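You operate a simulated robot arm through the tools that you are given. There is no shell and no other tool. Be economical: measure what you need, move in short steps, check, and stop when the job is done.

You run a simulated robot arm. Do the job below in one go: nothing can be reset, and whatever is moved stays where it is left.

JOB
Creep the red test cart across the slip plates to 650 cm.
Fine: the key is on; pace switch at CREEP before it rolls; end with the park brake on and the key off.

The check looks at the end state, three seconds after you hand in, the way a careful person would. Anything else that was tipped, shoved, dropped, spilled or broken makes it a failure.

ROBOT AND FRAMES
A 7-joint arm with a two-finger parallel gripper on a trunk, on a base that drives. Base frame: it is fixed to the floor where the robot stands at the start and does not move with it; the origin is under the middle of the robot, x ahead of it, y to its left, z up. Units: m, degrees, N and s.
With the tool pointing down near the work surface it reaches from about 0.16 to 0.72 m from the robot's upright axis, wherever it stands. Its first joint turns from -166.0 to 166.0 degrees. Places, roughly: forward button [0.4, 0.2, 1]; pace switch [0.5, 0, 1.1]; park brake lever [1.1, 1.3, 0.9]; red key [1.2, 1.8, 1.4]; red test cart [1.7, 1.3, 0.9]; travel display [0.5, 0.1, 1.2]. Payload 1.57 kg.
Tool frame: the origin (TCP) lies between the finger pads and is the grasp point; the fingertips stand 0.03 m ahead of it; z points along the fingers, y is the line along which they close. The gripper opens to 0.11 m. The fingers are 0.024 m wide and 0.012 m thick; the gripper's body (0.048 by 0.112 m) begins 0.078 m behind the TCP.
Orientation is that of the tool frame in the base frame, as a unit quaternion [x, y, z, w]. With the fingers straight down and closing along the base's y, the tool's x points along the base's -x, its y along +y and its z along -z.

CONTROLS
- The arm moves only by the tool jog_arm. Its arguments are lists of equal length, an entry for each row: "slide": the shift along the tool's x, y, z in units of 50 mm (1.0 is 50 mm), a list of three; "delta_rot": the turn, a rotation vector about the tool's x, y, z in units of 5 degrees (1.0 is 5 degrees), a list of three; "grip": the opening, from 0 (shut) to 1 (fully open). In form: {"slide": [[tx, ty, tz], ...], "delta_rot": [[wx, wy, wz], ...], "grip": [grip, ...]}. A call has 1 to 8 rows; each row shifts and turns the commanded pose from where the row before left it, along the tool's axes as they then stand. A call with a number of a shift or a turn outside -1 to 1 is refused whole. Rows are played at 5 a second. More than 0.05 m and 8.6 degrees between two rows, or a gripper value outside its range, and nothing of the call is played. Where a pose cannot be reached the arm comes as near as it can. A force on the tool above 40 N (or 10 N above the force at the start of the call, whichever is more), or a blocked arm, ends the call early, and 0.2 s more pass. The fingers move at their own pace (about 0.045 m/s each) and stop on an object; they squeeze with about 31 N. The grip force told is the motor's: it shows also when the fingers shut on nothing. Time passes only in rows, and 0.2 s behind the last, so rows that do not move let the fingers close. It gives the time, the measured TCP pose, the force on the tool (base axes), the opening and the grip force at its end, in the units of the frame above (readings bear some noise), with the torque about the TCP (base axes, N m) and any sound that the robot's microphone picked up, and new pictures: "pictures" is both (left out), scene, wrist or none.
- Cameras (640 x 400 px; columns grow to the right, rows downward): "scene" is now at [0.021, 0.1489, 1.6107]; the picture's right is [-0.10, -1.00, 0.00], its down [-0.46, 0.04, -0.89] and it looks along [0.88, -0.08, -0.46] (base axes); focal length 259 px, centre (320, 200). "wrist" rides on the gripper at [0.07, 0.016, -0.141] in the tool frame; the picture's right is [-0.23, 0.97, 0.00], its down [-0.86, -0.20, -0.48] and it looks along [-0.47, -0.11, 0.88] (tool axes); focal length 222 px, centre (320, 200). There is no depth. A picture from a camera that has moved, and an enlarged one, comes with that camera's place and axes in the base frame and with its lens. The place of the scene camera against the robot may be out by one fixed shift of up to 0.025 m in any direction.
- move_column(by): slides the trunk up (or, below 0, down) by that many m; the arm and the scene camera ride with it, the base frame stays. It gives what a move gives, with no picture.
- base_move(legs): drives the robot by 1 to 6 legs, each [ahead, turn to the left] in m and degrees, along the robot's own axes; the way and the turn of a leg run together, so that a leg with both is an arc; at most 1.5 m and 180 degrees a leg. The arm and the cameras ride along, it lands a little off, and it stops where it bumps. It gives what a move gives, and a new picture of the scene camera.
- head_to(pan, tilt): turns the head with the scene camera to pan (to the left, within 155 degrees either way) and tilt (down, from -29 to 69), counted from straight ahead of the robot. It gives what a move gives, and a new picture of the scene camera.
- close_up(camera, box): a new picture of the part [left, top, right, bottom] of that camera's present view, enlarged. The clock stands still meanwhile.
- finish_job(): hands the job in; it is judged then, once.

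Go step by step. Nothing tells you exact positions but the pictures and the camera data: compare them with the known pose of the tool, close in by small moves and look again before you grip or let go. The budget is 120 turns and 260 pictures, counting those below and the enlarged ones. Unless the task says otherwise, let go and move clear before handing in, and close with one line.

The tools are called after "Emit:" by a JSON object that holds its "fn" and its "kwargs". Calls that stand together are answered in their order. jog_arm: Moves the arm, as the interface text tells. Its arguments: {"type":"object","properties":{"slide":{"type":"array","items":{"type":"array","items":{"type":"number"}}},"delta_rot":{"type":"array","items":{"type":"array","items":{"type":"number"}}},"grip":{"type":"array","items":{"type":"number"}},"pictures":{"type":"string","enum":["both","scene","wrist","none"]}},"required":["slide","delta_rot","grip"]} The other tools are called the same way: move_column (by) slides the trunk up or down; base_move (legs) drives the base; head_to (pan, tilt) turns the head that bears the scene camera; close_up (camera, box) takes an enlarged picture of a part of a camera's view; finish_job () hands the job in.

At the start:

```text
time_s: 0.0
position: [0.3742, -0.0726, 1.2412]
tool_rot: [0.0, 1.0, 0.001, 0.0]
contact_force: [-0.1, -0.4, -0.4]
wrist_torque: [0.06, 0.03, 0.02]
width: 0.1096
grasp_force: 0.1
trunk travel left (down, up): [-0.5, 0.09]
robot x, y, heading: [0.0017, -0.0013, -0.0]
head pan, tilt: [-5.5, 27.6]
```

scene: 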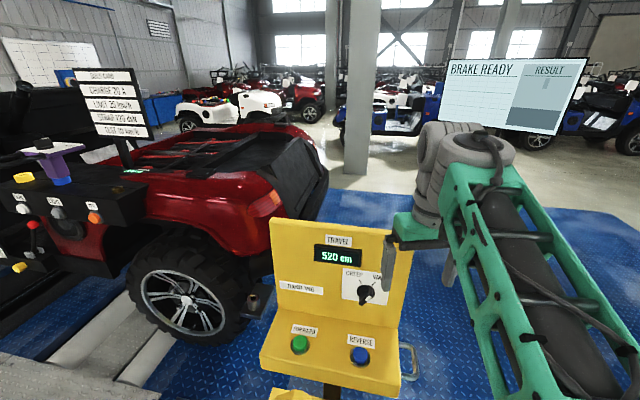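
wrist: 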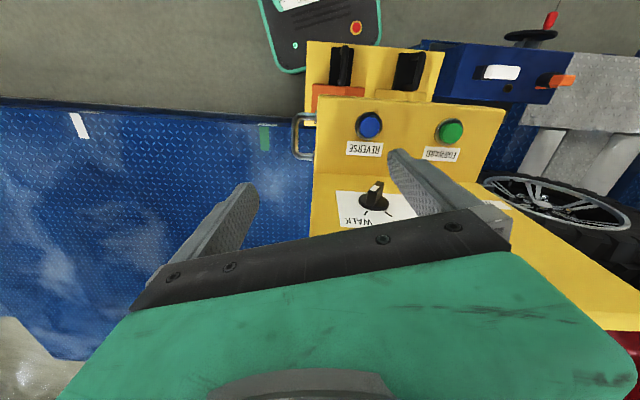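

I see the yellow pendant with travel display (520 cm), a pace switch, and forward/reverse buttons, with the red cart at left. I'll take enlarged views first to read labels.

Emit:
{"fn": "close_up", "kwargs": {"camera": "scene", "box": [250, 210, 430, 400]}}

Emit:
{"fn": "close_up", "kwargs": {"camera": "scene", "box": [0, 50, 200, 300]}}

Emit:
{"fn": "close_up", "kwargs": {"camera": "scene", "box": [430, 40, 640, 150]}}

Emit:
{"fn": "close_up", "kwargs": {"camera": "wrist", "box": [240, 0, 640, 250]}}

Emit:
{"fn": "head_to", "kwargs": {"pan": 45, "tilt": 25}}

```text
2.11 times, centred on (340, 305) of scene
camera zoom: at [0.021, 0.1489, 1.6107], right [-0.1, -1.0, 0.0], down [-0.46, 0.04, -0.89], along [0.88, -0.08, -0.46], focal length 545 px, centre (278, -21)
```

zoom: 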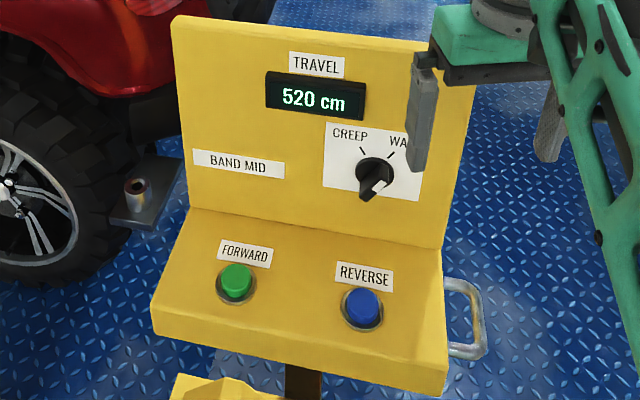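

```text
1.60 times, centred on (100, 175) of scene
camera zoom: at [0.021, 0.1489, 1.6107], right [-0.1, -1.0, 0.0], down [-0.46, 0.04, -0.89], along [0.88, -0.08, -0.46], focal length 414 px, centre (672, 240)
```

zoom: 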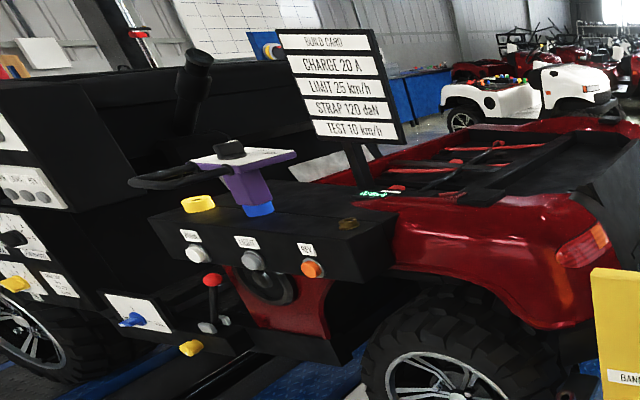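

```text
3.05 times, centred on (535, 95) of scene
camera zoom: at [0.021, 0.1489, 1.6107], right [-0.1, -1.0, 0.0], down [-0.46, 0.04, -0.89], along [0.88, -0.08, -0.46], focal length 789 px, centre (-335, 520)
```

zoom: 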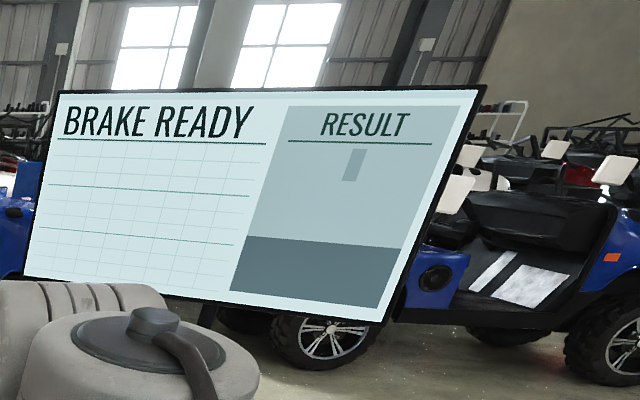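

```text
1.60 times, centred on (440, 125) of wrist
camera zoom: at [0.3055, -0.0559, 1.3833], right [0.23, 0.97, 0.0], down [0.86, -0.2, 0.48], along [0.47, -0.11, -0.88], focal length 355 px, centre (128, 320)
```

zoom: 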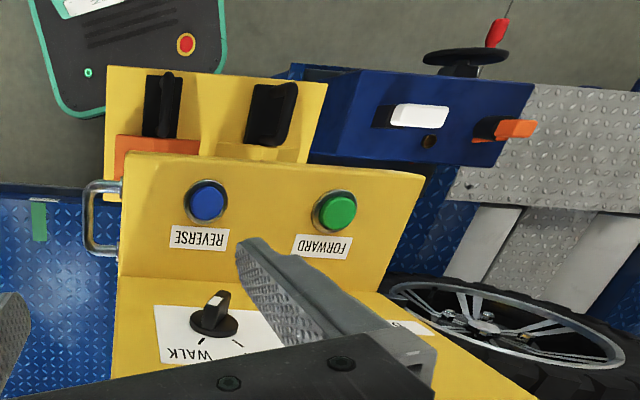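

```text
time_s: 1.2
position: [0.3756, -0.0712, 1.2423]
tool_rot: [0.0, 1.0, 0.0, 0.001]
contact_force: [0.0, -0.2, 0.1]
wrist_torque: [0.0, 0.02, -0.01]
width: 0.1099
grasp_force: 0.1
trunk travel left (down, up): [-0.5, 0.09]
robot x, y, heading: [-0.0022, 0.0022, 0.2]
head pan, tilt: [45.0, 25.0]
camera scene: at [-0.0047, 0.2227, 1.6149], right [0.71, -0.71, 0.0], down [-0.3, -0.3, -0.91], along [0.64, 0.64, -0.42], focal length 259 px, centre (320, 200)
```

scene: 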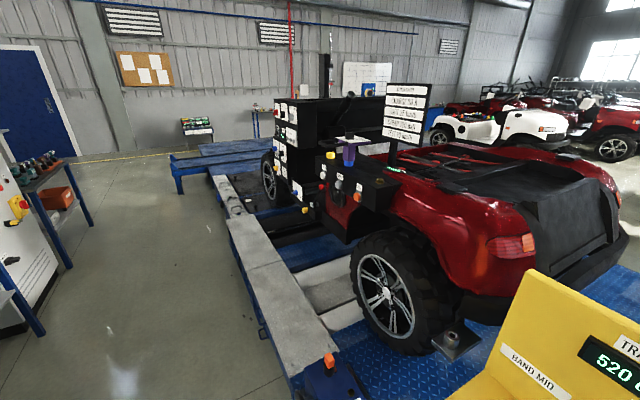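

The cart's side panel has many controls; I'll enlarge them, and look at the rest of the surroundings.

Emit:
{"fn": "close_up", "kwargs": {"camera": "scene", "box": [260, 80, 440, 250]}}

Emit:
{"fn": "close_up", "kwargs": {"camera": "scene", "box": [265, 95, 325, 220]}}

Emit:
{"fn": "close_up", "kwargs": {"camera": "scene", "box": [310, 140, 410, 230]}}

Emit:
{"fn": "head_to", "kwargs": {"pan": 10, "tilt": 60}}

```text
2.35 times, centred on (350, 165) of scene
camera zoom: at [-0.0047, 0.2227, 1.6149], right [0.71, -0.71, 0.0], down [-0.3, -0.3, -0.91], along [0.64, 0.64, -0.42], focal length 609 px, centre (249, 282)
```

zoom: 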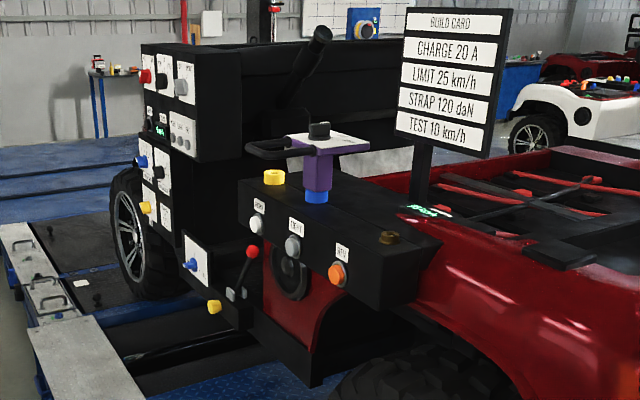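

```text
3.20 times, centred on (295, 158) of scene
camera zoom: at [-0.0047, 0.2227, 1.6149], right [0.71, -0.71, 0.0], down [-0.3, -0.3, -0.91], along [0.64, 0.64, -0.42], focal length 828 px, centre (400, 336)
```

zoom: 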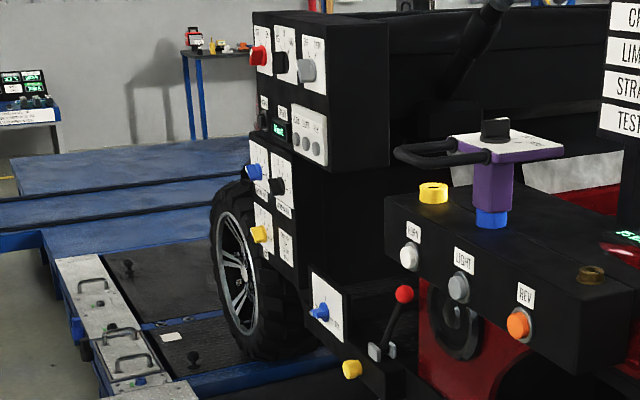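

```text
4.44 times, centred on (360, 185) of scene
camera zoom: at [-0.0047, 0.2227, 1.6149], right [0.71, -0.71, 0.0], down [-0.3, -0.3, -0.91], along [0.64, 0.64, -0.42], focal length 1150 px, centre (142, 267)
```

zoom: 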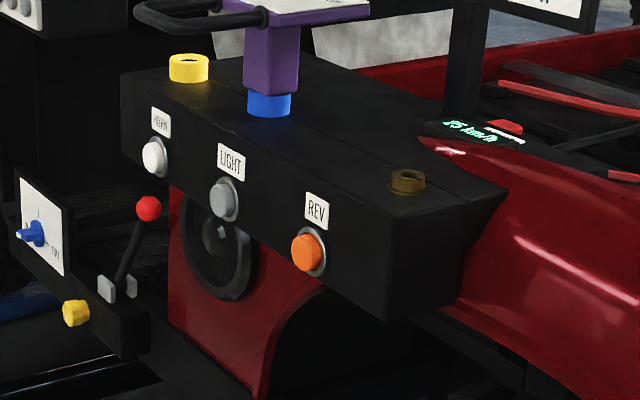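

```text
time_s: 2.2
position: [0.3742, -0.072, 1.2422]
tool_rot: [0.0, 1.0, 0.0, -0.001]
contact_force: [-0.2, 0.2, 0.2]
wrist_torque: [0.0, 0.0, 0.02]
width: 0.1099
grasp_force: 0.1
trunk travel left (down, up): [-0.5, 0.09]
robot x, y, heading: [-0.0008, 0.0011, -0.2]
head pan, tilt: [10.0, 60.0]
camera scene: at [-0.0042, 0.1693, 1.5649], right [0.17, -0.98, 0.0], down [-0.85, -0.15, -0.5], along [0.49, 0.09, -0.87], focal length 259 px, centre (320, 200)
```

scene: 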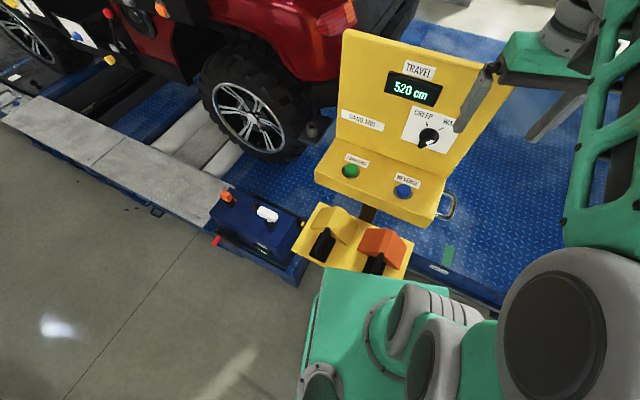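

The pendant knob sits near (0.48,-0.01,1.09) and the green button near (0.44,0.15,0.98). I'll move the arm aside to read the knob clearly.

Emit:
{"fn": "jog_arm", "kwargs": {"slide": [[0, -1, 0], [0, -1, 0], [0, -1, 0], [0, -0.5, 0]], "delta_rot": [[0, 0, 0], [0, 0, 0], [0, 0, 0], [0, 0, 0]], "grip": [1, 1, 1, 1], "pictures": "scene"}}

Emit:
{"fn": "close_up", "kwargs": {"camera": "scene", "box": [310, 20, 510, 220]}}

Emit:
{"fn": "close_up", "kwargs": {"camera": "scene", "box": [200, 170, 420, 280]}}

```text
time_s: 3.2
position: [0.375, -0.251, 1.2415]
tool_rot: [0.0, 1.0, 0.0, 0.0]
contact_force: [0.6, -0.4, 0.6]
wrist_torque: [0.02, 0.03, 0.0]
width: 0.1102
grasp_force: 0.1
trunk travel left (down, up): [-0.5, 0.09]
robot x, y, heading: [-0.0015, -0.002, -0.1]
head pan, tilt: [10.0, 60.0]
camera scene: at [-0.0041, 0.1687, 1.5649], right [0.17, -0.98, 0.0], down [-0.85, -0.15, -0.5], along [0.49, 0.09, -0.87], focal length 259 px, centre (320, 200)
```

scene: 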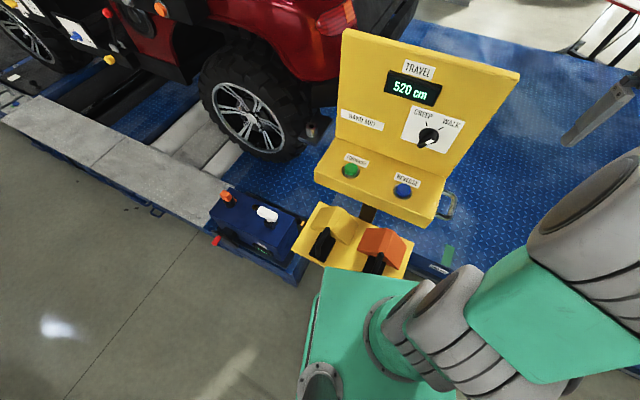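

```text
2.00 times, centred on (410, 120) of scene
camera zoom: at [-0.0041, 0.1687, 1.5649], right [0.17, -0.98, 0.0], down [-0.85, -0.15, -0.5], along [0.49, 0.09, -0.87], focal length 518 px, centre (140, 360)
```

zoom: 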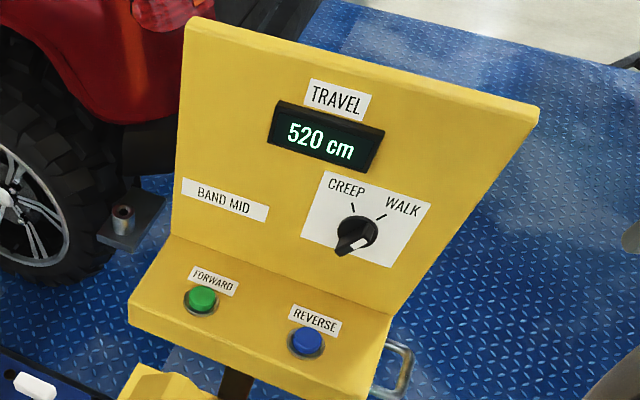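

```text
2.91 times, centred on (310, 225) of scene
camera zoom: at [-0.0041, 0.1687, 1.5649], right [0.17, -0.98, 0.0], down [-0.85, -0.15, -0.5], along [0.49, 0.09, -0.87], focal length 753 px, centre (349, 127)
```

zoom: 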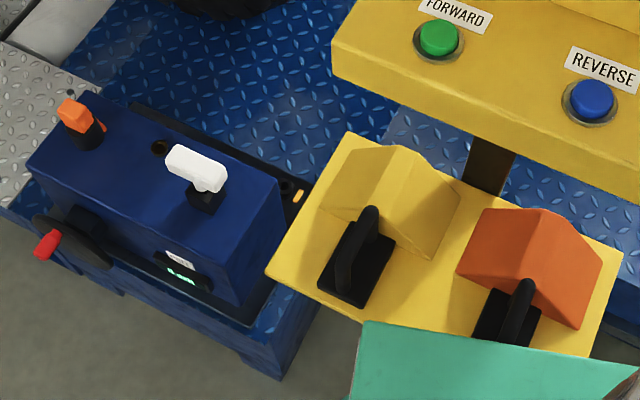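

The pointer's white mark sits toward WALK; it must go to CREEP. I'll check behind the robot before backing up a little for room.

Emit:
{"fn": "head_to", "kwargs": {"pan": 150, "tilt": 35}}

Emit:
{"fn": "head_to", "kwargs": {"pan": -150, "tilt": 35}}

Emit:
{"fn": "head_to", "kwargs": {"pan": 90, "tilt": 35}}

```text
time_s: 5.4
position: [0.374, -0.2497, 1.241]
tool_rot: [0.0, 1.0, 0.0, 0.001]
contact_force: [-0.1, 0.1, 0.3]
wrist_torque: [0.03, -0.02, 0.02]
width: 0.1102
grasp_force: 0.1
trunk travel left (down, up): [-0.5, 0.09]
robot x, y, heading: [-0.0005, 0.002, -0.1]
head pan, tilt: [150.0, 35.0]
camera scene: at [-0.1462, 0.2016, 1.5991], right [0.5, 0.87, 0.0], down [0.5, -0.29, -0.82], along [-0.71, 0.41, -0.57], focal length 259 px, centre (320, 200)
```

scene: 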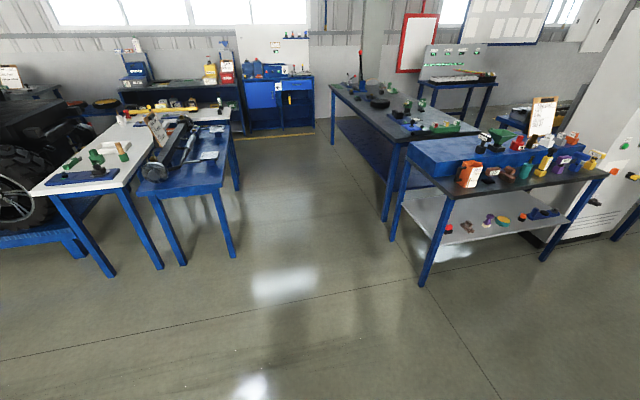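

```text
time_s: 9.5
position: [0.3737, -0.2487, 1.2422]
tool_rot: [0.0, 1.0, 0.0, -0.001]
contact_force: [0.0, -0.6, -0.2]
wrist_torque: [0.02, -0.01, -0.02]
width: 0.1103
grasp_force: 0.1
trunk travel left (down, up): [-0.5, 0.09]
robot x, y, heading: [0.0025, 0.0009, 0.1]
head pan, tilt: [-150.0, 35.0]
camera scene: at [-0.1462, 0.1135, 1.5991], right [-0.5, 0.87, 0.0], down [0.5, 0.29, -0.82], along [-0.71, -0.41, -0.57], focal length 259 px, centre (320, 200)
```

scene: 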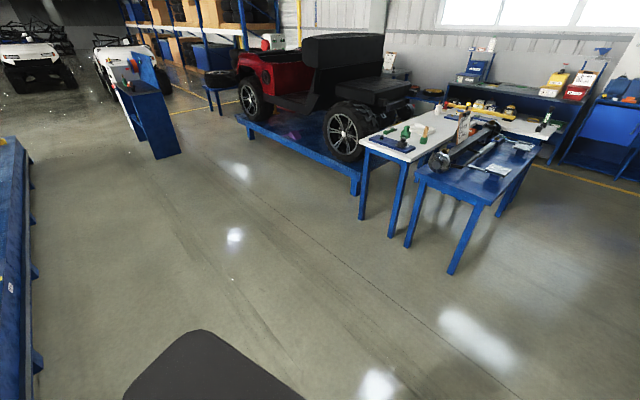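

```text
time_s: 12.9
position: [0.3744, -0.2502, 1.2419]
tool_rot: [0.0, 1.0, 0.0, 0.0]
contact_force: [0.3, 0.0, -0.3]
wrist_torque: [0.0, 0.02, -0.03]
width: 0.11
grasp_force: 0.1
trunk travel left (down, up): [-0.5, 0.09]
robot x, y, heading: [0.0026, -0.0012, -0.2]
head pan, tilt: [90.0, 35.0]
camera scene: at [-0.0699, 0.2456, 1.5991], right [1.0, 0.0, 0.0], down [0.0, -0.57, -0.82], along [0.0, 0.82, -0.57], focal length 259 px, centre (320, 200)
```

scene: 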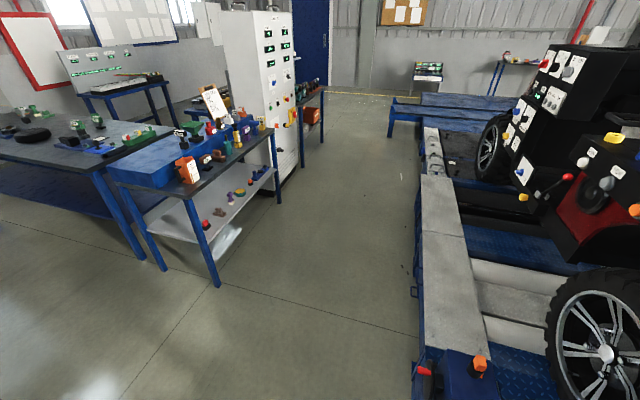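

Space behind is clear. I'll look at the cart's panel from here, then back up.

Emit:
{"fn": "close_up", "kwargs": {"camera": "scene", "box": [480, 30, 640, 240]}}

Emit:
{"fn": "base_move", "kwargs": {"legs": [[-0.18, 0]]}}

Emit:
{"fn": "head_to", "kwargs": {"pan": -5, "tilt": 35}}

```text
1.90 times, centred on (560, 135) of scene
camera zoom: at [-0.0699, 0.2456, 1.5991], right [1.0, 0.0, 0.0], down [0.0, -0.57, -0.82], along [0.0, 0.82, -0.57], focal length 493 px, centre (-137, 324)
```

zoom: 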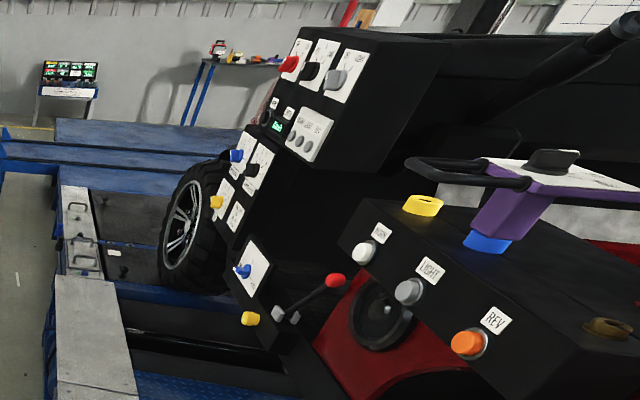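

```text
time_s: 14.4
position: [0.198, -0.2495, 1.2424]
tool_rot: [-0.001, 1.0, 0.0, 0.001]
contact_force: [0.2, -0.3, -0.2]
wrist_torque: [0.0, -0.04, 0.03]
width: 0.1102
grasp_force: 0.1
trunk travel left (down, up): [-0.5, 0.09]
robot x, y, heading: [-0.1789, 0.0006, 0.1]
head pan, tilt: [90.0, 35.0]
camera scene: at [-0.2478, 0.2455, 1.5991], right [1.0, 0.0, 0.0], down [0.0, -0.57, -0.82], along [0.0, 0.82, -0.57], focal length 259 px, centre (320, 200)
```

scene: 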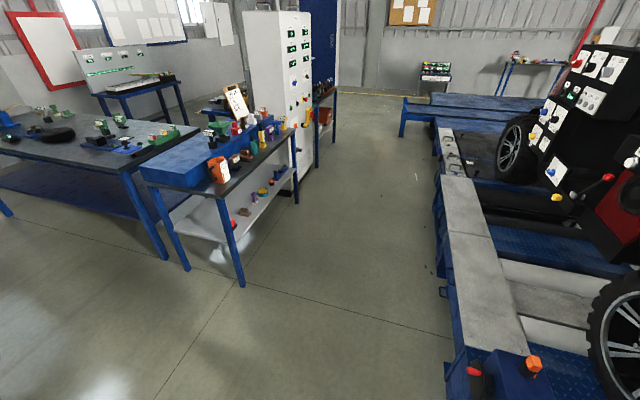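

```text
time_s: 16.1
position: [0.1988, -0.2493, 1.2418]
tool_rot: [-0.001, 1.0, -0.001, 0.0]
contact_force: [0.3, 0.4, -0.5]
wrist_torque: [-0.02, 0.02, 0.0]
width: 0.1097
grasp_force: 0.0
trunk travel left (down, up): [-0.5, 0.09]
robot x, y, heading: [-0.172, 0.003, 0.0]
head pan, tilt: [-5.0, 35.0]
camera scene: at [-0.1593, 0.1499, 1.5991], right [-0.09, -1.0, 0.0], down [-0.57, 0.05, -0.82], along [0.82, -0.07, -0.57], focal length 259 px, centre (320, 200)
```

scene: 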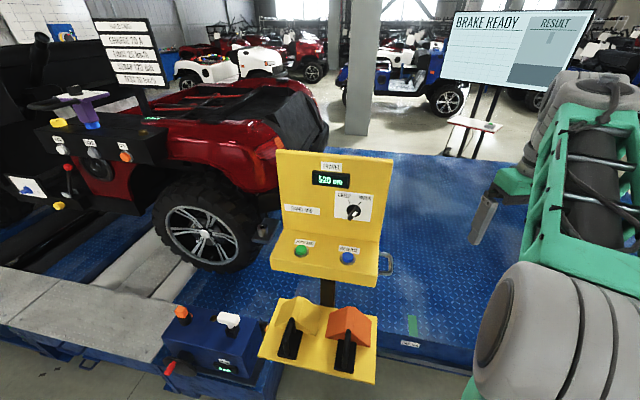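

I'll turn the tool to point horizontally at the panel, yawed slightly, and use the wrist camera.

Emit:
{"fn": "jog_arm", "kwargs": {"slide": [[0, 0, 0], [0, 0, 0], [0, 0, 0], [0, 0, 0], [0, 0, 0], [0, 0, 0], [0, 0, 0], [0, 0, 0]], "delta_rot": [[0, 0, 1], [0, 0, 1], [0, 0, 1], [0, 0, 0.6], [0, -1, 0], [0, -1, 0], [0, -1, 0], [0, -1, 0]], "grip": [1, 1, 1, 1, 1, 1, 1, 1], "pictures": "none"}}

Emit:
{"fn": "jog_arm", "kwargs": {"slide": [[0, 0, 0], [0, 0, 0], [0, 0, 0], [0, 0, 0], [0, 0, 0], [0, 0, 0], [0, 0, 0], [0, 0, 0]], "delta_rot": [[0, -1, 0], [0, -1, 0], [0, -1, 0], [0, -1, 0], [0, -1, 0], [0, -1, 0], [0, -1, 0], [0, -1, 0]], "grip": [1, 1, 1, 1, 1, 1, 1, 1]}}

```text
time_s: 17.9
position: [0.1989, -0.2498, 1.2422]
tool_rot: [0.153, 0.972, -0.028, 0.174]
contact_force: [-1.2, -0.4, 0.6]
wrist_torque: [-0.02, -0.01, -0.01]
width: 0.1102
grasp_force: 0.0
trunk travel left (down, up): [-0.5, 0.09]
robot x, y, heading: [-0.1814, -0.0009, -0.1]
head pan, tilt: [-5.0, 35.0]
```

```text
time_s: 19.6
position: [0.1866, -0.2143, 1.3348]
tool_rot: [0.157, 0.916, -0.044, 0.366]
contact_force: [-0.1, -0.2, -0.1]
wrist_torque: [-0.01, -0.01, -0.01]
width: 0.1098
grasp_force: 0.1
out of reach, approached as far as the arm can: row 2, 3, 4, 5, 6, 7, 8
trunk travel left (down, up): [-0.5, 0.09]
robot x, y, heading: [-0.1766, 0.0007, 0.1]
head pan, tilt: [-5.0, 35.0]
stopped in row 8: the arm was blocked; the commanded pose is now the measured one
camera scene: at [-0.1588, 0.1496, 1.5986], right [-0.09, -1.0, 0.0], down [-0.57, 0.05, -0.82], along [0.82, -0.07, -0.57], focal length 259 px, centre (320, 200)
camera wrist: at [0.0509, -0.1547, 1.3907], right [0.47, 0.86, 0.19], down [0.2, -0.31, 0.93], along [0.86, -0.39, -0.32], focal length 222 px, centre (320, 200)
```

scene: 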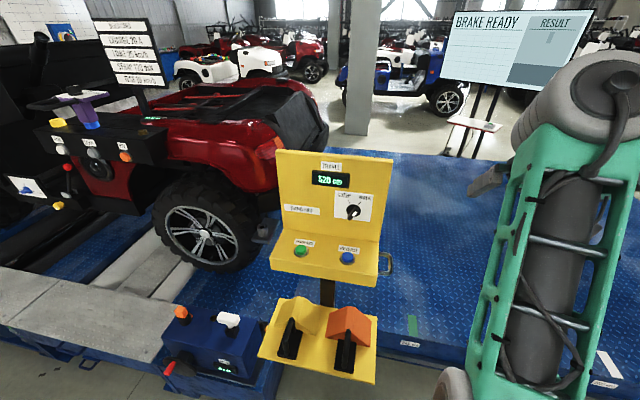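
wrist: 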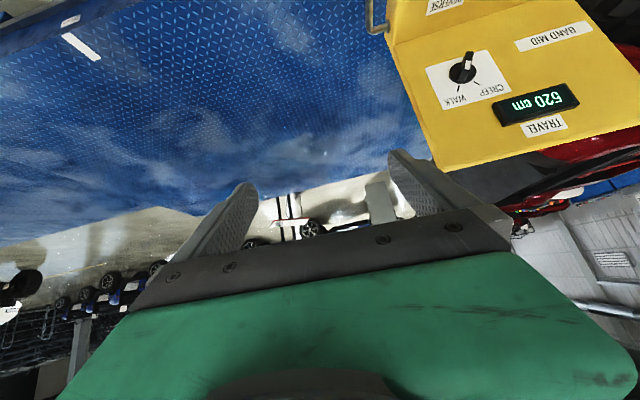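

The arm folded too near its body; I'll move it forward and continue the turn.

Emit:
{"fn": "jog_arm", "kwargs": {"slide": [[-0.06, 0.83, 0.55], [-0.06, 0.83, 0.55], [-0.06, 0.83, 0.55], [0, 0, 0], [0, 0, 0], [0, 0, 0], [0, 0, 0], [0, 0, 0]], "delta_rot": [[0, 0, 0], [0, 0, 0], [0, 0, 0], [0, -1, 0], [0, -1, 0], [0, -1, 0], [0, -1, 0], [0, -1, 0]], "grip": [1, 1, 1, 1, 1, 1, 1, 1]}}

```text
time_s: 20.1
position: [0.1852, -0.2447, 1.3316]
tool_rot: [0.265, 0.89, -0.09, 0.359]
contact_force: [0.7, 0.7, -0.4]
wrist_torque: [-0.02, 0.03, 0.0]
width: 0.1103
grasp_force: 0.1
out of reach, approached as far as the arm can: row 1, 2
trunk travel left (down, up): [-0.5, 0.09]
robot x, y, heading: [-0.1767, -0.0003, 0.4]
head pan, tilt: [-5.0, 35.0]
stopped in row 2: the arm was blocked; the commanded pose is now the measured one
camera scene: at [-0.1593, 0.1499, 1.5971], right [-0.09, -1.0, 0.0], down [-0.57, 0.05, -0.82], along [0.82, -0.07, -0.57], focal length 259 px, centre (320, 200)
camera wrist: at [0.0685, -0.1545, 1.3877], right [0.66, 0.73, 0.19], down [0.12, -0.35, 0.93], along [0.74, -0.59, -0.32], focal length 222 px, centre (320, 200)
```

scene: 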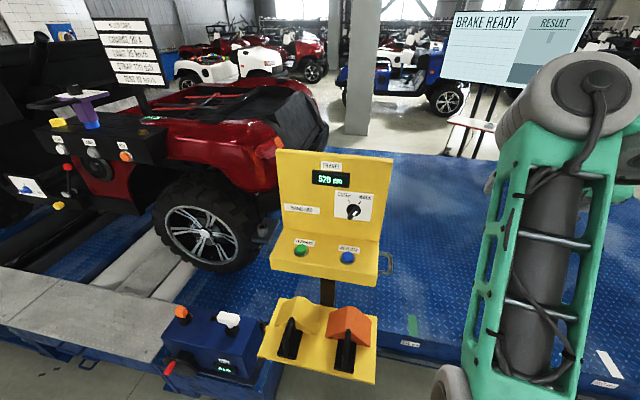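
wrist: 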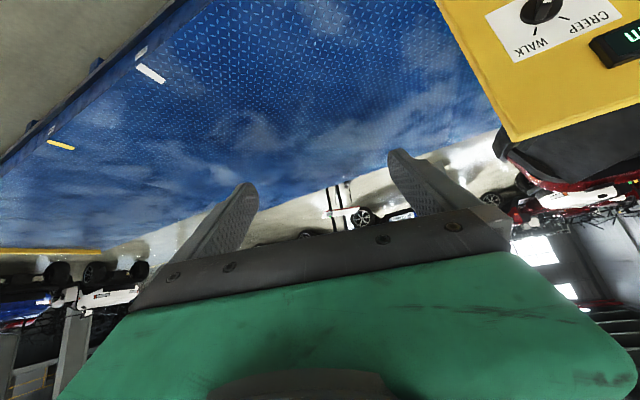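

Still near a limit; moving straight ahead (+x) to open the elbow.

Emit:
{"fn": "jog_arm", "kwargs": {"slide": [[-0.6, 0.53, 0.59], [-0.6, 0.53, 0.59], [-0.6, 0.53, 0.59], [-0.6, 0.53, 0.59]], "delta_rot": [[0, 0, 0], [0, 0, 0], [0, 0, 0], [0, 0, 0]], "grip": [1, 1, 1, 1], "pictures": "none"}}

```text
time_s: 21.1
position: [0.3848, -0.2427, 1.3372]
tool_rot: [0.265, 0.891, -0.09, 0.358]
contact_force: [0.0, -0.4, 0.1]
wrist_torque: [-0.01, 0.03, 0.02]
width: 0.1099
grasp_force: 0.1
out of reach, approached as far as the arm can: row 1
trunk travel left (down, up): [-0.5, 0.09]
robot x, y, heading: [-0.1775, -0.0003, 0.1]
head pan, tilt: [-5.0, 35.0]
```

Emit:
{"fn": "jog_arm", "kwargs": {"slide": [[0, 0, 0], [0, 0, 0], [0, 0, 0], [0, 0, 0], [0, 0, 0], [0, 0, 0]], "delta_rot": [[0, -1, 0], [0, -1, 0], [0, -1, 0], [0, -1, 0], [0, -1, 0], [0, -0.8, 0]], "grip": [1, 1, 1, 1, 1, 1], "pictures": "wrist"}}

```text
time_s: 22.5
position: [0.4163, -0.2578, 1.2283]
tool_rot: [0.239, 0.824, -0.151, 0.49]
contact_force: [0.6, 0.6, 0.4]
wrist_torque: [0.02, 0.05, 0.03]
width: 0.1103
grasp_force: 0.1
trunk travel left (down, up): [-0.5, 0.09]
robot x, y, heading: [-0.1785, 0.0016, 0.3]
head pan, tilt: [-5.0, 35.0]
stopped in row 6: the arm was blocked; the commanded pose is now the measured one
camera wrist: at [0.2929, -0.1602, 1.2319], right [0.62, 0.76, 0.19], down [-0.11, -0.15, 0.98], along [0.78, -0.63, 0.0], focal length 222 px, centre (320, 200)
```

wrist: 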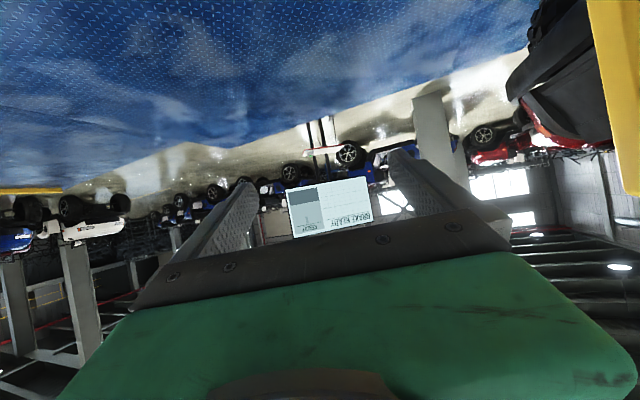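

The wrist is near a limit when high relative to the shoulder; I'll lower the trunk while raising the arm so the target is relatively higher.

Emit:
{"fn": "move_column", "kwargs": {"by": -0.12}}

Emit:
{"fn": "jog_arm", "kwargs": {"slide": [[-0.95, 0, 0], [-0.95, 0, 0], [0, 0, 0], [0, 0, 0], [0, 0, 0], [0, 0, 0]], "delta_rot": [[0, 0, 0], [0, 0, 0], [0, -1, 0], [0, -1, 0], [0, -1, 0], [0, 0, 0]], "grip": [1, 1, 1, 1, 1, 1], "pictures": "both"}}

```text
time_s: 24.0
position: [0.4167, -0.2587, 1.1069]
tool_rot: [0.238, 0.826, -0.15, 0.489]
contact_force: [-0.7, -0.2, 0.0]
wrist_torque: [0.01, -0.03, 0.0]
width: 0.11
grasp_force: 0.1
trunk travel left (down, up): [-0.38, 0.21]
robot x, y, heading: [-0.1806, 0.0006, 0.1]
head pan, tilt: [-5.0, 35.0]
```

```text
time_s: 25.4
position: [0.4511, -0.2812, 1.2004]
tool_rot: [0.217, 0.749, -0.181, 0.599]
contact_force: [0.0, -0.1, 0.1]
wrist_torque: [-0.02, -0.04, 0.0]
width: 0.1099
grasp_force: 0.1
trunk travel left (down, up): [-0.38, 0.21]
robot x, y, heading: [-0.1795, 0.0002, 0.2]
head pan, tilt: [-5.0, 35.0]
camera scene: at [-0.1591, 0.1498, 1.4791], right [-0.09, -1.0, 0.0], down [-0.57, 0.05, -0.82], along [0.82, -0.07, -0.57], focal length 259 px, centre (320, 200)
camera wrist: at [0.332, -0.1851, 1.1627], right [0.57, 0.79, 0.21], down [-0.34, -0.01, 0.94], along [0.75, -0.61, 0.27], focal length 222 px, centre (320, 200)
```

scene: 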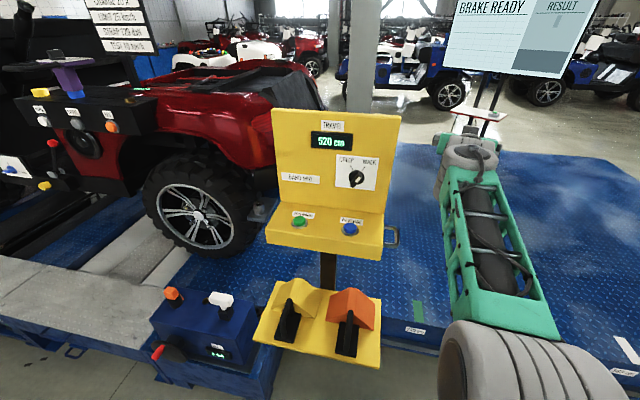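
wrist: 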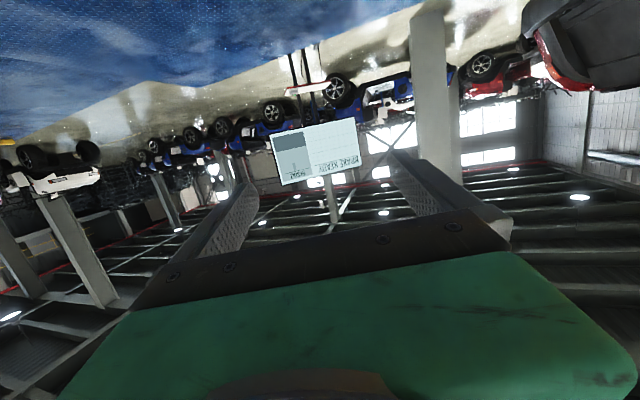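

Works. Now I bring the tool in front of the panel at a standoff, then correct yaw.

Emit:
{"fn": "jog_arm", "kwargs": {"slide": [[0.19, -0.54, -0.82], [0.19, -0.54, -0.82], [0.29, 0.745, -0.43], [0.29, 0.745, -0.43], [0.29, 0.745, -0.43], [0.29, 0.745, -0.43], [0.29, 0.745, -0.43], [0.29, 0.745, -0.43]], "delta_rot": [[0, 0, 0], [0, 0, 0], [0, 0, 0], [0, 0, 0], [0, 0, 0], [0, 0, 0], [0, 0, 0], [0, 0, 0]], "grip": [1, 1, 1, 1, 1, 1, 1, 1], "pictures": "none"}}

Emit:
{"fn": "jog_arm", "kwargs": {"slide": [[0, 0, 0], [0, 0, 0], [0, 0, 0]], "delta_rot": [[-0.91, -0.01, -0.2], [-0.91, -0.01, -0.2], [-0.91, -0.01, -0.2]], "grip": [1, 1, 1], "pictures": "both"}}

```text
time_s: 26.5
position: [0.3006, -0.3008, 1.1661]
tool_rot: [0.302, 0.728, -0.25, 0.562]
contact_force: [0.0, 0.6, 0.8]
wrist_torque: [-0.01, 0.01, 0.01]
width: 0.1099
grasp_force: 0.2
trunk travel left (down, up): [-0.38, 0.21]
robot x, y, heading: [-0.1756, 0.0014, 0.1]
head pan, tilt: [-5.0, 35.0]
stopped in row 5: the arm was blocked; the commanded pose is now the measured one
```

```text
time_s: 27.3
position: [0.3454, -0.2117, 1.1778]
tool_rot: [0.138, 0.77, -0.12, 0.612]
contact_force: [-0.4, -0.5, -1.6]
wrist_torque: [0.05, 0.0, 0.01]
width: 0.1099
grasp_force: 0.0
trunk travel left (down, up): [-0.38, 0.21]
robot x, y, heading: [-0.1762, -0.0027, 0.3]
head pan, tilt: [-5.0, 35.0]
stopped in row 3: the arm was blocked; the commanded pose is now the measured one
camera scene: at [-0.1591, 0.1496, 1.4791], right [-0.09, -1.0, 0.0], down [-0.57, 0.05, -0.82], along [0.82, -0.07, -0.57], focal length 259 px, centre (320, 200)
camera wrist: at [0.2096, -0.1422, 1.1426], right [0.4, 0.89, 0.21], down [-0.32, -0.07, 0.94], along [0.86, -0.44, 0.26], focal length 222 px, centre (320, 200)
```

scene: 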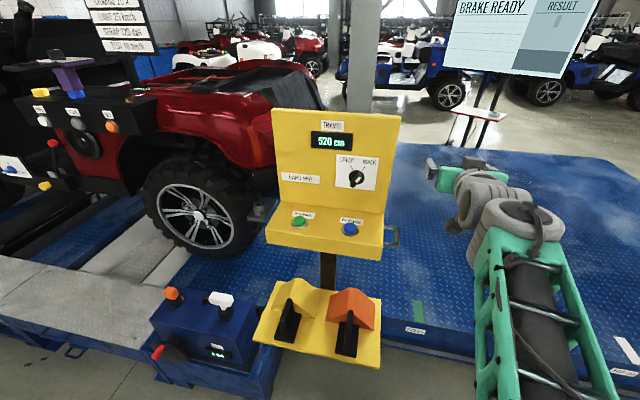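
wrist: 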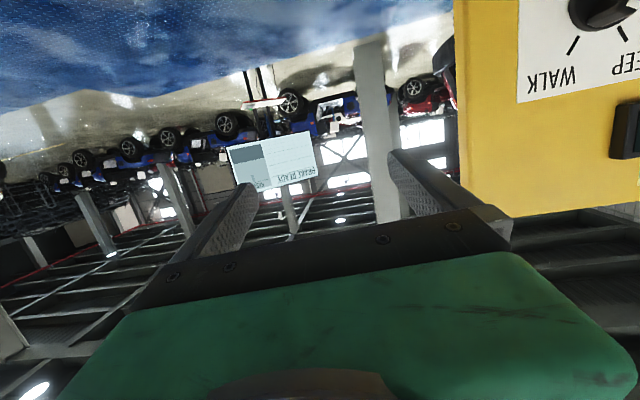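

Too folded again; back the base up another 0.2 m to give horizontal-tool room.

Emit:
{"fn": "base_move", "kwargs": {"legs": [[-0.2, 0]]}}

```text
time_s: 28.9
position: [0.1515, -0.2088, 1.1796]
tool_rot: [0.137, 0.77, -0.12, 0.612]
contact_force: [0.3, 0.0, 0.0]
wrist_torque: [-0.01, 0.0, -0.02]
width: 0.1102
grasp_force: 0.1
trunk travel left (down, up): [-0.38, 0.21]
robot x, y, heading: [-0.3721, 0.0007, 0.5]
head pan, tilt: [-5.0, 35.0]
camera scene: at [-0.3539, 0.1492, 1.4791], right [-0.08, -1.0, 0.0], down [-0.57, 0.05, -0.82], along [0.82, -0.07, -0.57], focal length 259 px, centre (320, 200)
```

scene: 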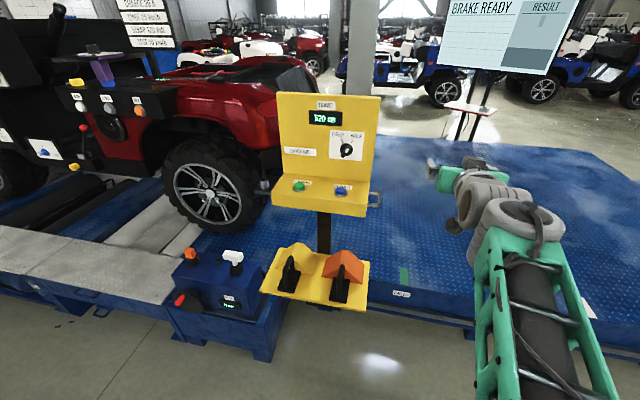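

Emit:
{"fn": "jog_arm", "kwargs": {"slide": [[0.07, 0.76, 0.26], [0.07, 0.76, 0.26], [0.07, 0.76, 0.26], [0.07, 0.76, 0.26], [0.07, 0.76, 0.26], [0.07, 0.76, 0.26], [0.07, 0.76, 0.26], [0.07, 0.76, 0.26]], "delta_rot": [[0, 0, 0], [0, 0, 0], [0, 0, 0], [0, 0, 0], [0, 0, 0], [0, 0, 0], [0, 0, 0], [0, 0, 0]], "grip": [1, 1, 1, 1, 1, 1, 1, 1], "pictures": "both"}}

```text
time_s: 30.7
position: [0.35, 0.0396, 1.1214]
tool_rot: [0.137, 0.77, -0.119, 0.612]
contact_force: [-0.7, -0.2, 0.5]
wrist_torque: [-0.02, 0.07, 0.03]
width: 0.1101
grasp_force: 0.1
trunk travel left (down, up): [-0.38, 0.21]
robot x, y, heading: [-0.3714, 0.0009, 0.1]
head pan, tilt: [-5.0, 35.0]
camera scene: at [-0.354, 0.1493, 1.4791], right [-0.08, -1.0, 0.0], down [-0.57, 0.05, -0.82], along [0.82, -0.07, -0.57], focal length 259 px, centre (320, 200)
camera wrist: at [0.2127, 0.1084, 1.085], right [0.4, 0.9, 0.21], down [-0.32, -0.07, 0.94], along [0.86, -0.44, 0.26], focal length 222 px, centre (320, 200)
```

scene: 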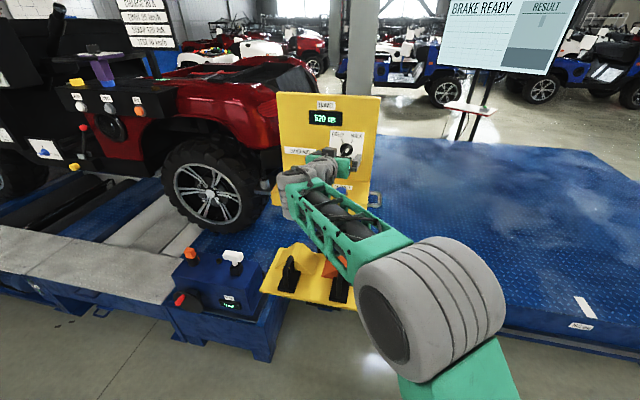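
wrist: 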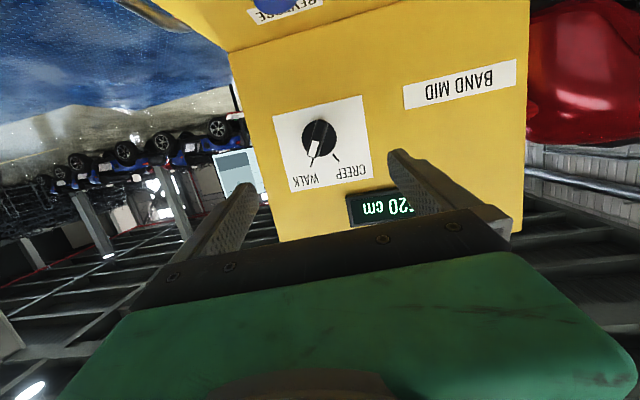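

Emit:
{"fn": "close_up", "kwargs": {"camera": "wrist", "box": [260, 80, 390, 200]}}

```text
3.33 times, centred on (325, 140) of wrist
camera zoom: at [0.2127, 0.1084, 1.085], right [0.4, 0.9, 0.21], down [-0.32, -0.07, 0.94], along [0.86, -0.44, 0.26], focal length 740 px, centre (303, 400)
```

zoom: 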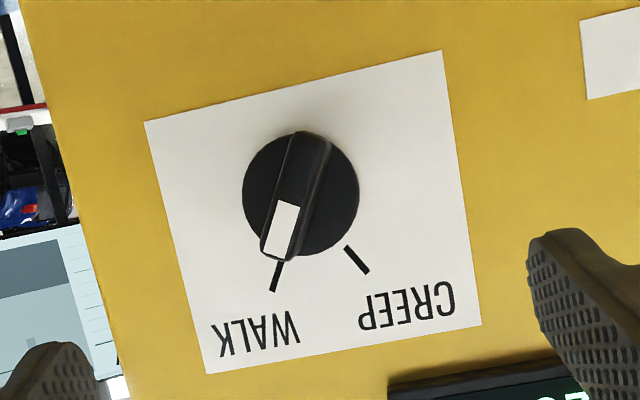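

The panel faces vertical, and the handle points to WALK, about 56° clockwise of CREEP. I'll align the tool with the panel normal and rotate to match the handle.

Emit:
{"fn": "jog_arm", "kwargs": {"slide": [[0, 0, 0], [0, 0, 0], [0, 0, 0], [0, 0, 0], [0, 0, 0], [0, 0, 0], [0, 0, 0]], "delta_rot": [[-0.23, -0.9, 0], [-0.23, -0.92, 0], [-0.23, -0.92, 0], [0, 0, 0.95], [0, 0, 0.95], [0, 0, 0.95], [0, 0, 0.95]], "grip": [1, 1, 1, 0.6, 0.6, 0.6, 0.6], "pictures": "wrist"}}

Emit:
{"fn": "close_up", "kwargs": {"camera": "wrist", "box": [240, 60, 400, 200]}}

```text
time_s: 32.3
position: [0.351, 0.0384, 1.1239]
tool_rot: [0.217, 0.668, 0.006, 0.712]
contact_force: [0.0, 0.0, 0.2]
wrist_torque: [0.0, 0.02, 0.03]
width: 0.0659
grasp_force: 0.0
trunk travel left (down, up): [-0.38, 0.21]
robot x, y, heading: [-0.3727, 0.0009, 0.5]
head pan, tilt: [-5.0, 35.0]
camera wrist: at [0.2278, 0.1163, 1.0606], right [0.25, 0.81, 0.52], down [-0.6, -0.29, 0.74], along [0.76, -0.5, 0.42], focal length 222 px, centre (320, 200)
```

wrist: 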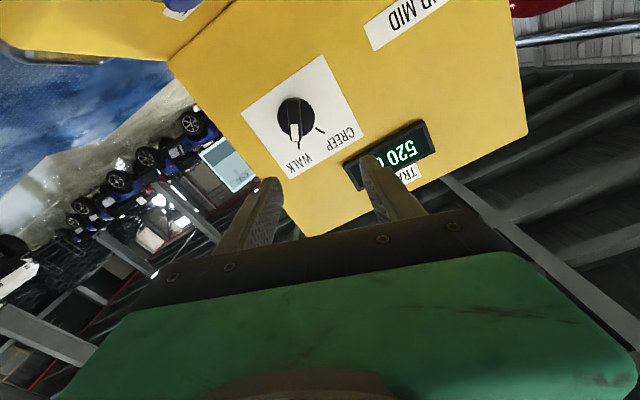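

```text
2.86 times, centred on (320, 130) of wrist
camera zoom: at [0.2278, 0.1163, 1.0606], right [0.25, 0.81, 0.52], down [-0.6, -0.29, 0.74], along [0.76, -0.5, 0.42], focal length 635 px, centre (320, 400)
```

zoom: 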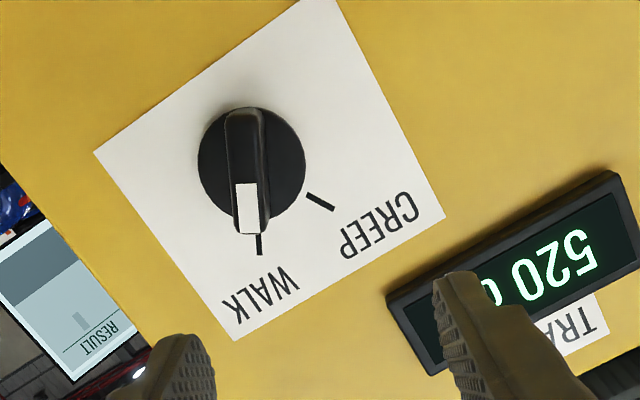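

Emit:
{"fn": "jog_arm", "kwargs": {"slide": [[0.72, -0.44, 0], [0, 0, 0], [0, 0, 0], [0, 0, 0.7], [0, 0, 0.7], [0, 0, 0]], "delta_rot": [[0, 0, 0], [0, 0, 1], [0, 0, 1], [0, 0, 0], [0, 0, 0], [0, 0, 0]], "grip": [0.6, 0.6, 0.6, 0.6, 0.6, 0.6], "pictures": "wrist"}}

Emit:
{"fn": "close_up", "kwargs": {"camera": "wrist", "box": [220, 80, 420, 220]}}

```text
time_s: 33.7
position: [0.4175, 0.0089, 1.0834]
tool_rot: [0.273, 0.647, 0.069, 0.709]
contact_force: [0.2, -1.1, -0.2]
wrist_torque: [0.0, 0.0, 0.01]
width: 0.0661
grasp_force: 0.1
trunk travel left (down, up): [-0.38, 0.21]
robot x, y, heading: [-0.3702, -0.0005, 0.5]
head pan, tilt: [-5.0, 35.0]
camera wrist: at [0.2983, 0.0954, 1.0288], right [0.22, 0.72, 0.66], down [-0.64, -0.41, 0.65], along [0.74, -0.56, 0.37], focal length 222 px, centre (320, 200)
```

wrist: 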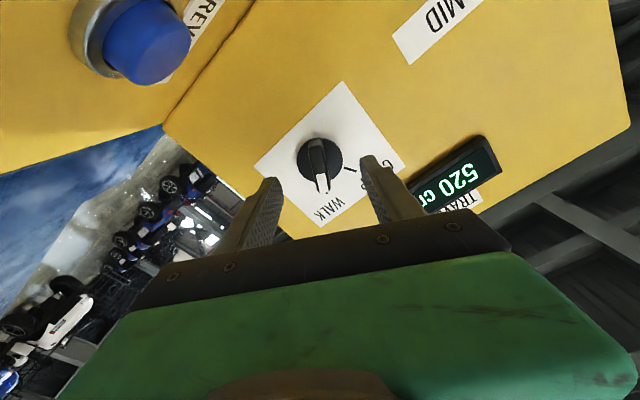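

```text
2.86 times, centred on (320, 150) of wrist
camera zoom: at [0.2983, 0.0954, 1.0288], right [0.22, 0.72, 0.66], down [-0.64, -0.41, 0.65], along [0.74, -0.56, 0.37], focal length 635 px, centre (320, 343)
```

zoom: 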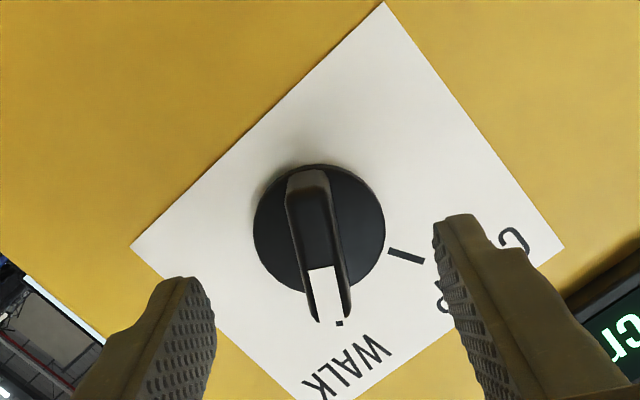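

Knob is centred on the tool axis, about 7.5 cm ahead of the TCP. Advancing 25 mm and checking.

Emit:
{"fn": "jog_arm", "kwargs": {"slide": [[0, 0, 0.25], [0, 0, 0.25], [0, 0, 0]], "delta_rot": [[0, 0, 0], [0, 0, 0], [0, 0, 0]], "grip": [0.6, 0.6, 0.6], "pictures": "none"}}

Emit:
{"fn": "close_up", "kwargs": {"camera": "wrist", "box": [220, 80, 420, 220]}}

```text
time_s: 34.5
position: [0.4392, 0.0019, 1.0832]
tool_rot: [0.273, 0.647, 0.069, 0.709]
contact_force: [-0.1, -0.7, 0.4]
wrist_torque: [-0.01, 0.03, 0.0]
width: 0.0661
grasp_force: 0.0
trunk travel left (down, up): [-0.38, 0.21]
robot x, y, heading: [-0.3727, -0.0019, 0.1]
head pan, tilt: [-5.0, 35.0]
```

```text
2.86 times, centred on (320, 150) of wrist
camera zoom: at [0.32, 0.0878, 1.0284], right [0.22, 0.72, 0.66], down [-0.64, -0.41, 0.65], along [0.74, -0.56, 0.37], focal length 635 px, centre (320, 343)
```

zoom: 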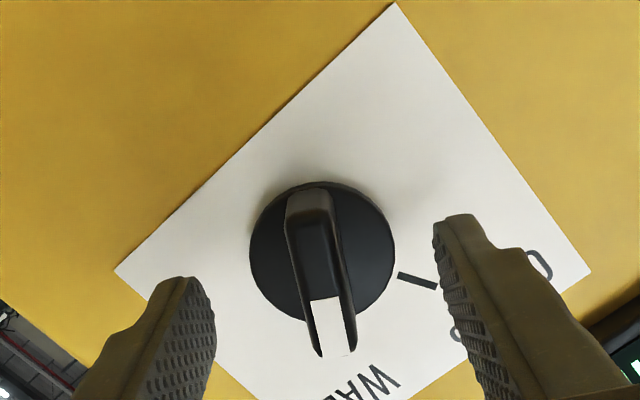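

Emit:
{"fn": "jog_arm", "kwargs": {"slide": [[0, 0, 0.16], [0, 0, 0.16], [0, 0, 0]], "delta_rot": [[0, 0, 0], [0, 0, 0], [0, 0, 0]], "grip": [0.6, 0.6, 0.6], "pictures": "none"}}

Emit:
{"fn": "close_up", "kwargs": {"camera": "wrist", "box": [220, 80, 420, 220]}}

```text
time_s: 35.3
position: [0.4551, -0.0032, 1.0846]
tool_rot: [0.274, 0.647, 0.068, 0.709]
contact_force: [-0.6, -0.3, -1.3]
wrist_torque: [0.0, 0.01, -0.01]
width: 0.0659
grasp_force: 0.0
trunk travel left (down, up): [-0.38, 0.21]
robot x, y, heading: [-0.3673, -0.0009, 0.3]
head pan, tilt: [-5.0, 35.0]
```

```text
2.86 times, centred on (320, 150) of wrist
camera zoom: at [0.335, 0.0831, 1.0289], right [0.22, 0.72, 0.66], down [-0.64, -0.41, 0.65], along [0.74, -0.56, 0.37], focal length 635 px, centre (320, 343)
```

zoom: 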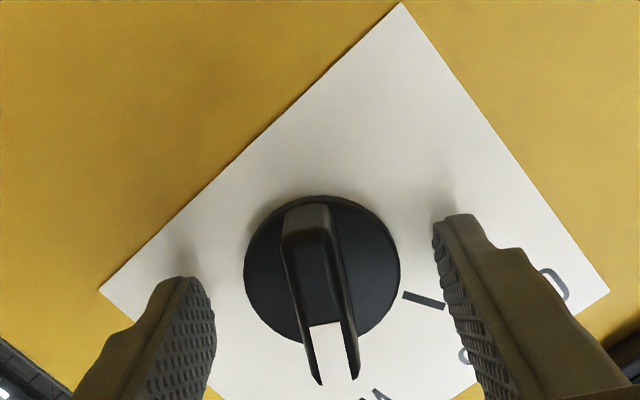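

Emit:
{"fn": "jog_arm", "kwargs": {"slide": [[0, 0, 0], [0, 0, 0], [0, 0, 0], [0, 0, 0], [0, 0, 0]], "delta_rot": [[0, 0, 0], [0, 0, 0], [0, 0, 0], [0, 0, 0], [0, 0, 0]], "grip": [0.3, 0.2, 0.05, 0, 0], "pictures": "none"}}

Emit:
{"fn": "close_up", "kwargs": {"camera": "wrist", "box": [220, 80, 420, 220]}}

```text
time_s: 36.5
position: [0.4547, -0.0031, 1.0838]
tool_rot: [0.273, 0.646, 0.069, 0.709]
contact_force: [2.5, 1.0, 2.4]
wrist_torque: [0.05, 0.07, 0.1]
width: 0.0455
grasp_force: 44.7
trunk travel left (down, up): [-0.38, 0.21]
robot x, y, heading: [-0.3715, -0.0013, 0.6]
head pan, tilt: [-5.0, 35.0]
```

```text
2.86 times, centred on (320, 150) of wrist
camera zoom: at [0.3351, 0.0835, 1.0292], right [0.22, 0.72, 0.66], down [-0.64, -0.41, 0.65], along [0.74, -0.56, 0.37], focal length 635 px, centre (320, 343)
```

zoom: 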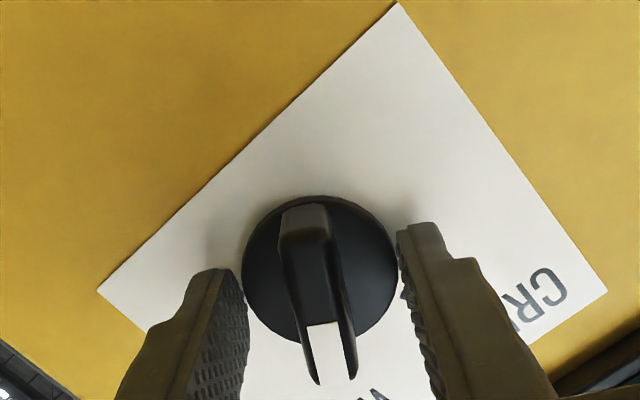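

The fingers grip the disc; I'll open, back off 9 mm and close on the handle.

Emit:
{"fn": "jog_arm", "kwargs": {"slide": [[0, 0, 0], [0, 0, 0], [0, 0, -0.18], [0, 0, 0], [0, 0, 0], [0, 0, 0], [0, 0, 0], [0, 0, 0]], "delta_rot": [[0, 0, 0], [0, 0, 0], [0, 0, 0], [0, 0, 0], [0, 0, 0], [0, 0, 0], [0, 0, 0], [0, 0, 0]], "grip": [0.6, 0.6, 0.6, 0.3, 0, 0, 0, 0], "pictures": "none"}}

Emit:
{"fn": "close_up", "kwargs": {"camera": "wrist", "box": [220, 80, 420, 220]}}

```text
time_s: 38.3
position: [0.4451, 0.0007, 1.0846]
tool_rot: [0.273, 0.647, 0.069, 0.709]
contact_force: [3.0, 1.7, 2.0]
wrist_torque: [0.1, 0.1, 0.06]
width: 0.0138
grasp_force: 30.3
trunk travel left (down, up): [-0.38, 0.21]
robot x, y, heading: [-0.3727, 0.0004, 0.5]
head pan, tilt: [-5.0, 35.0]
```

```text
2.86 times, centred on (320, 150) of wrist
camera zoom: at [0.3256, 0.0864, 1.0287], right [0.21, 0.72, 0.66], down [-0.64, -0.41, 0.65], along [0.74, -0.56, 0.37], focal length 635 px, centre (320, 343)
```

zoom: 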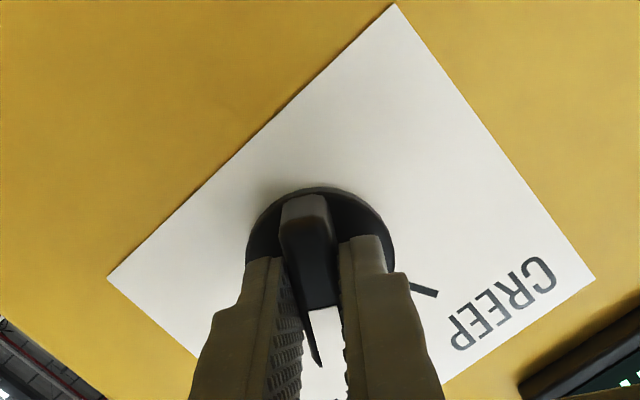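

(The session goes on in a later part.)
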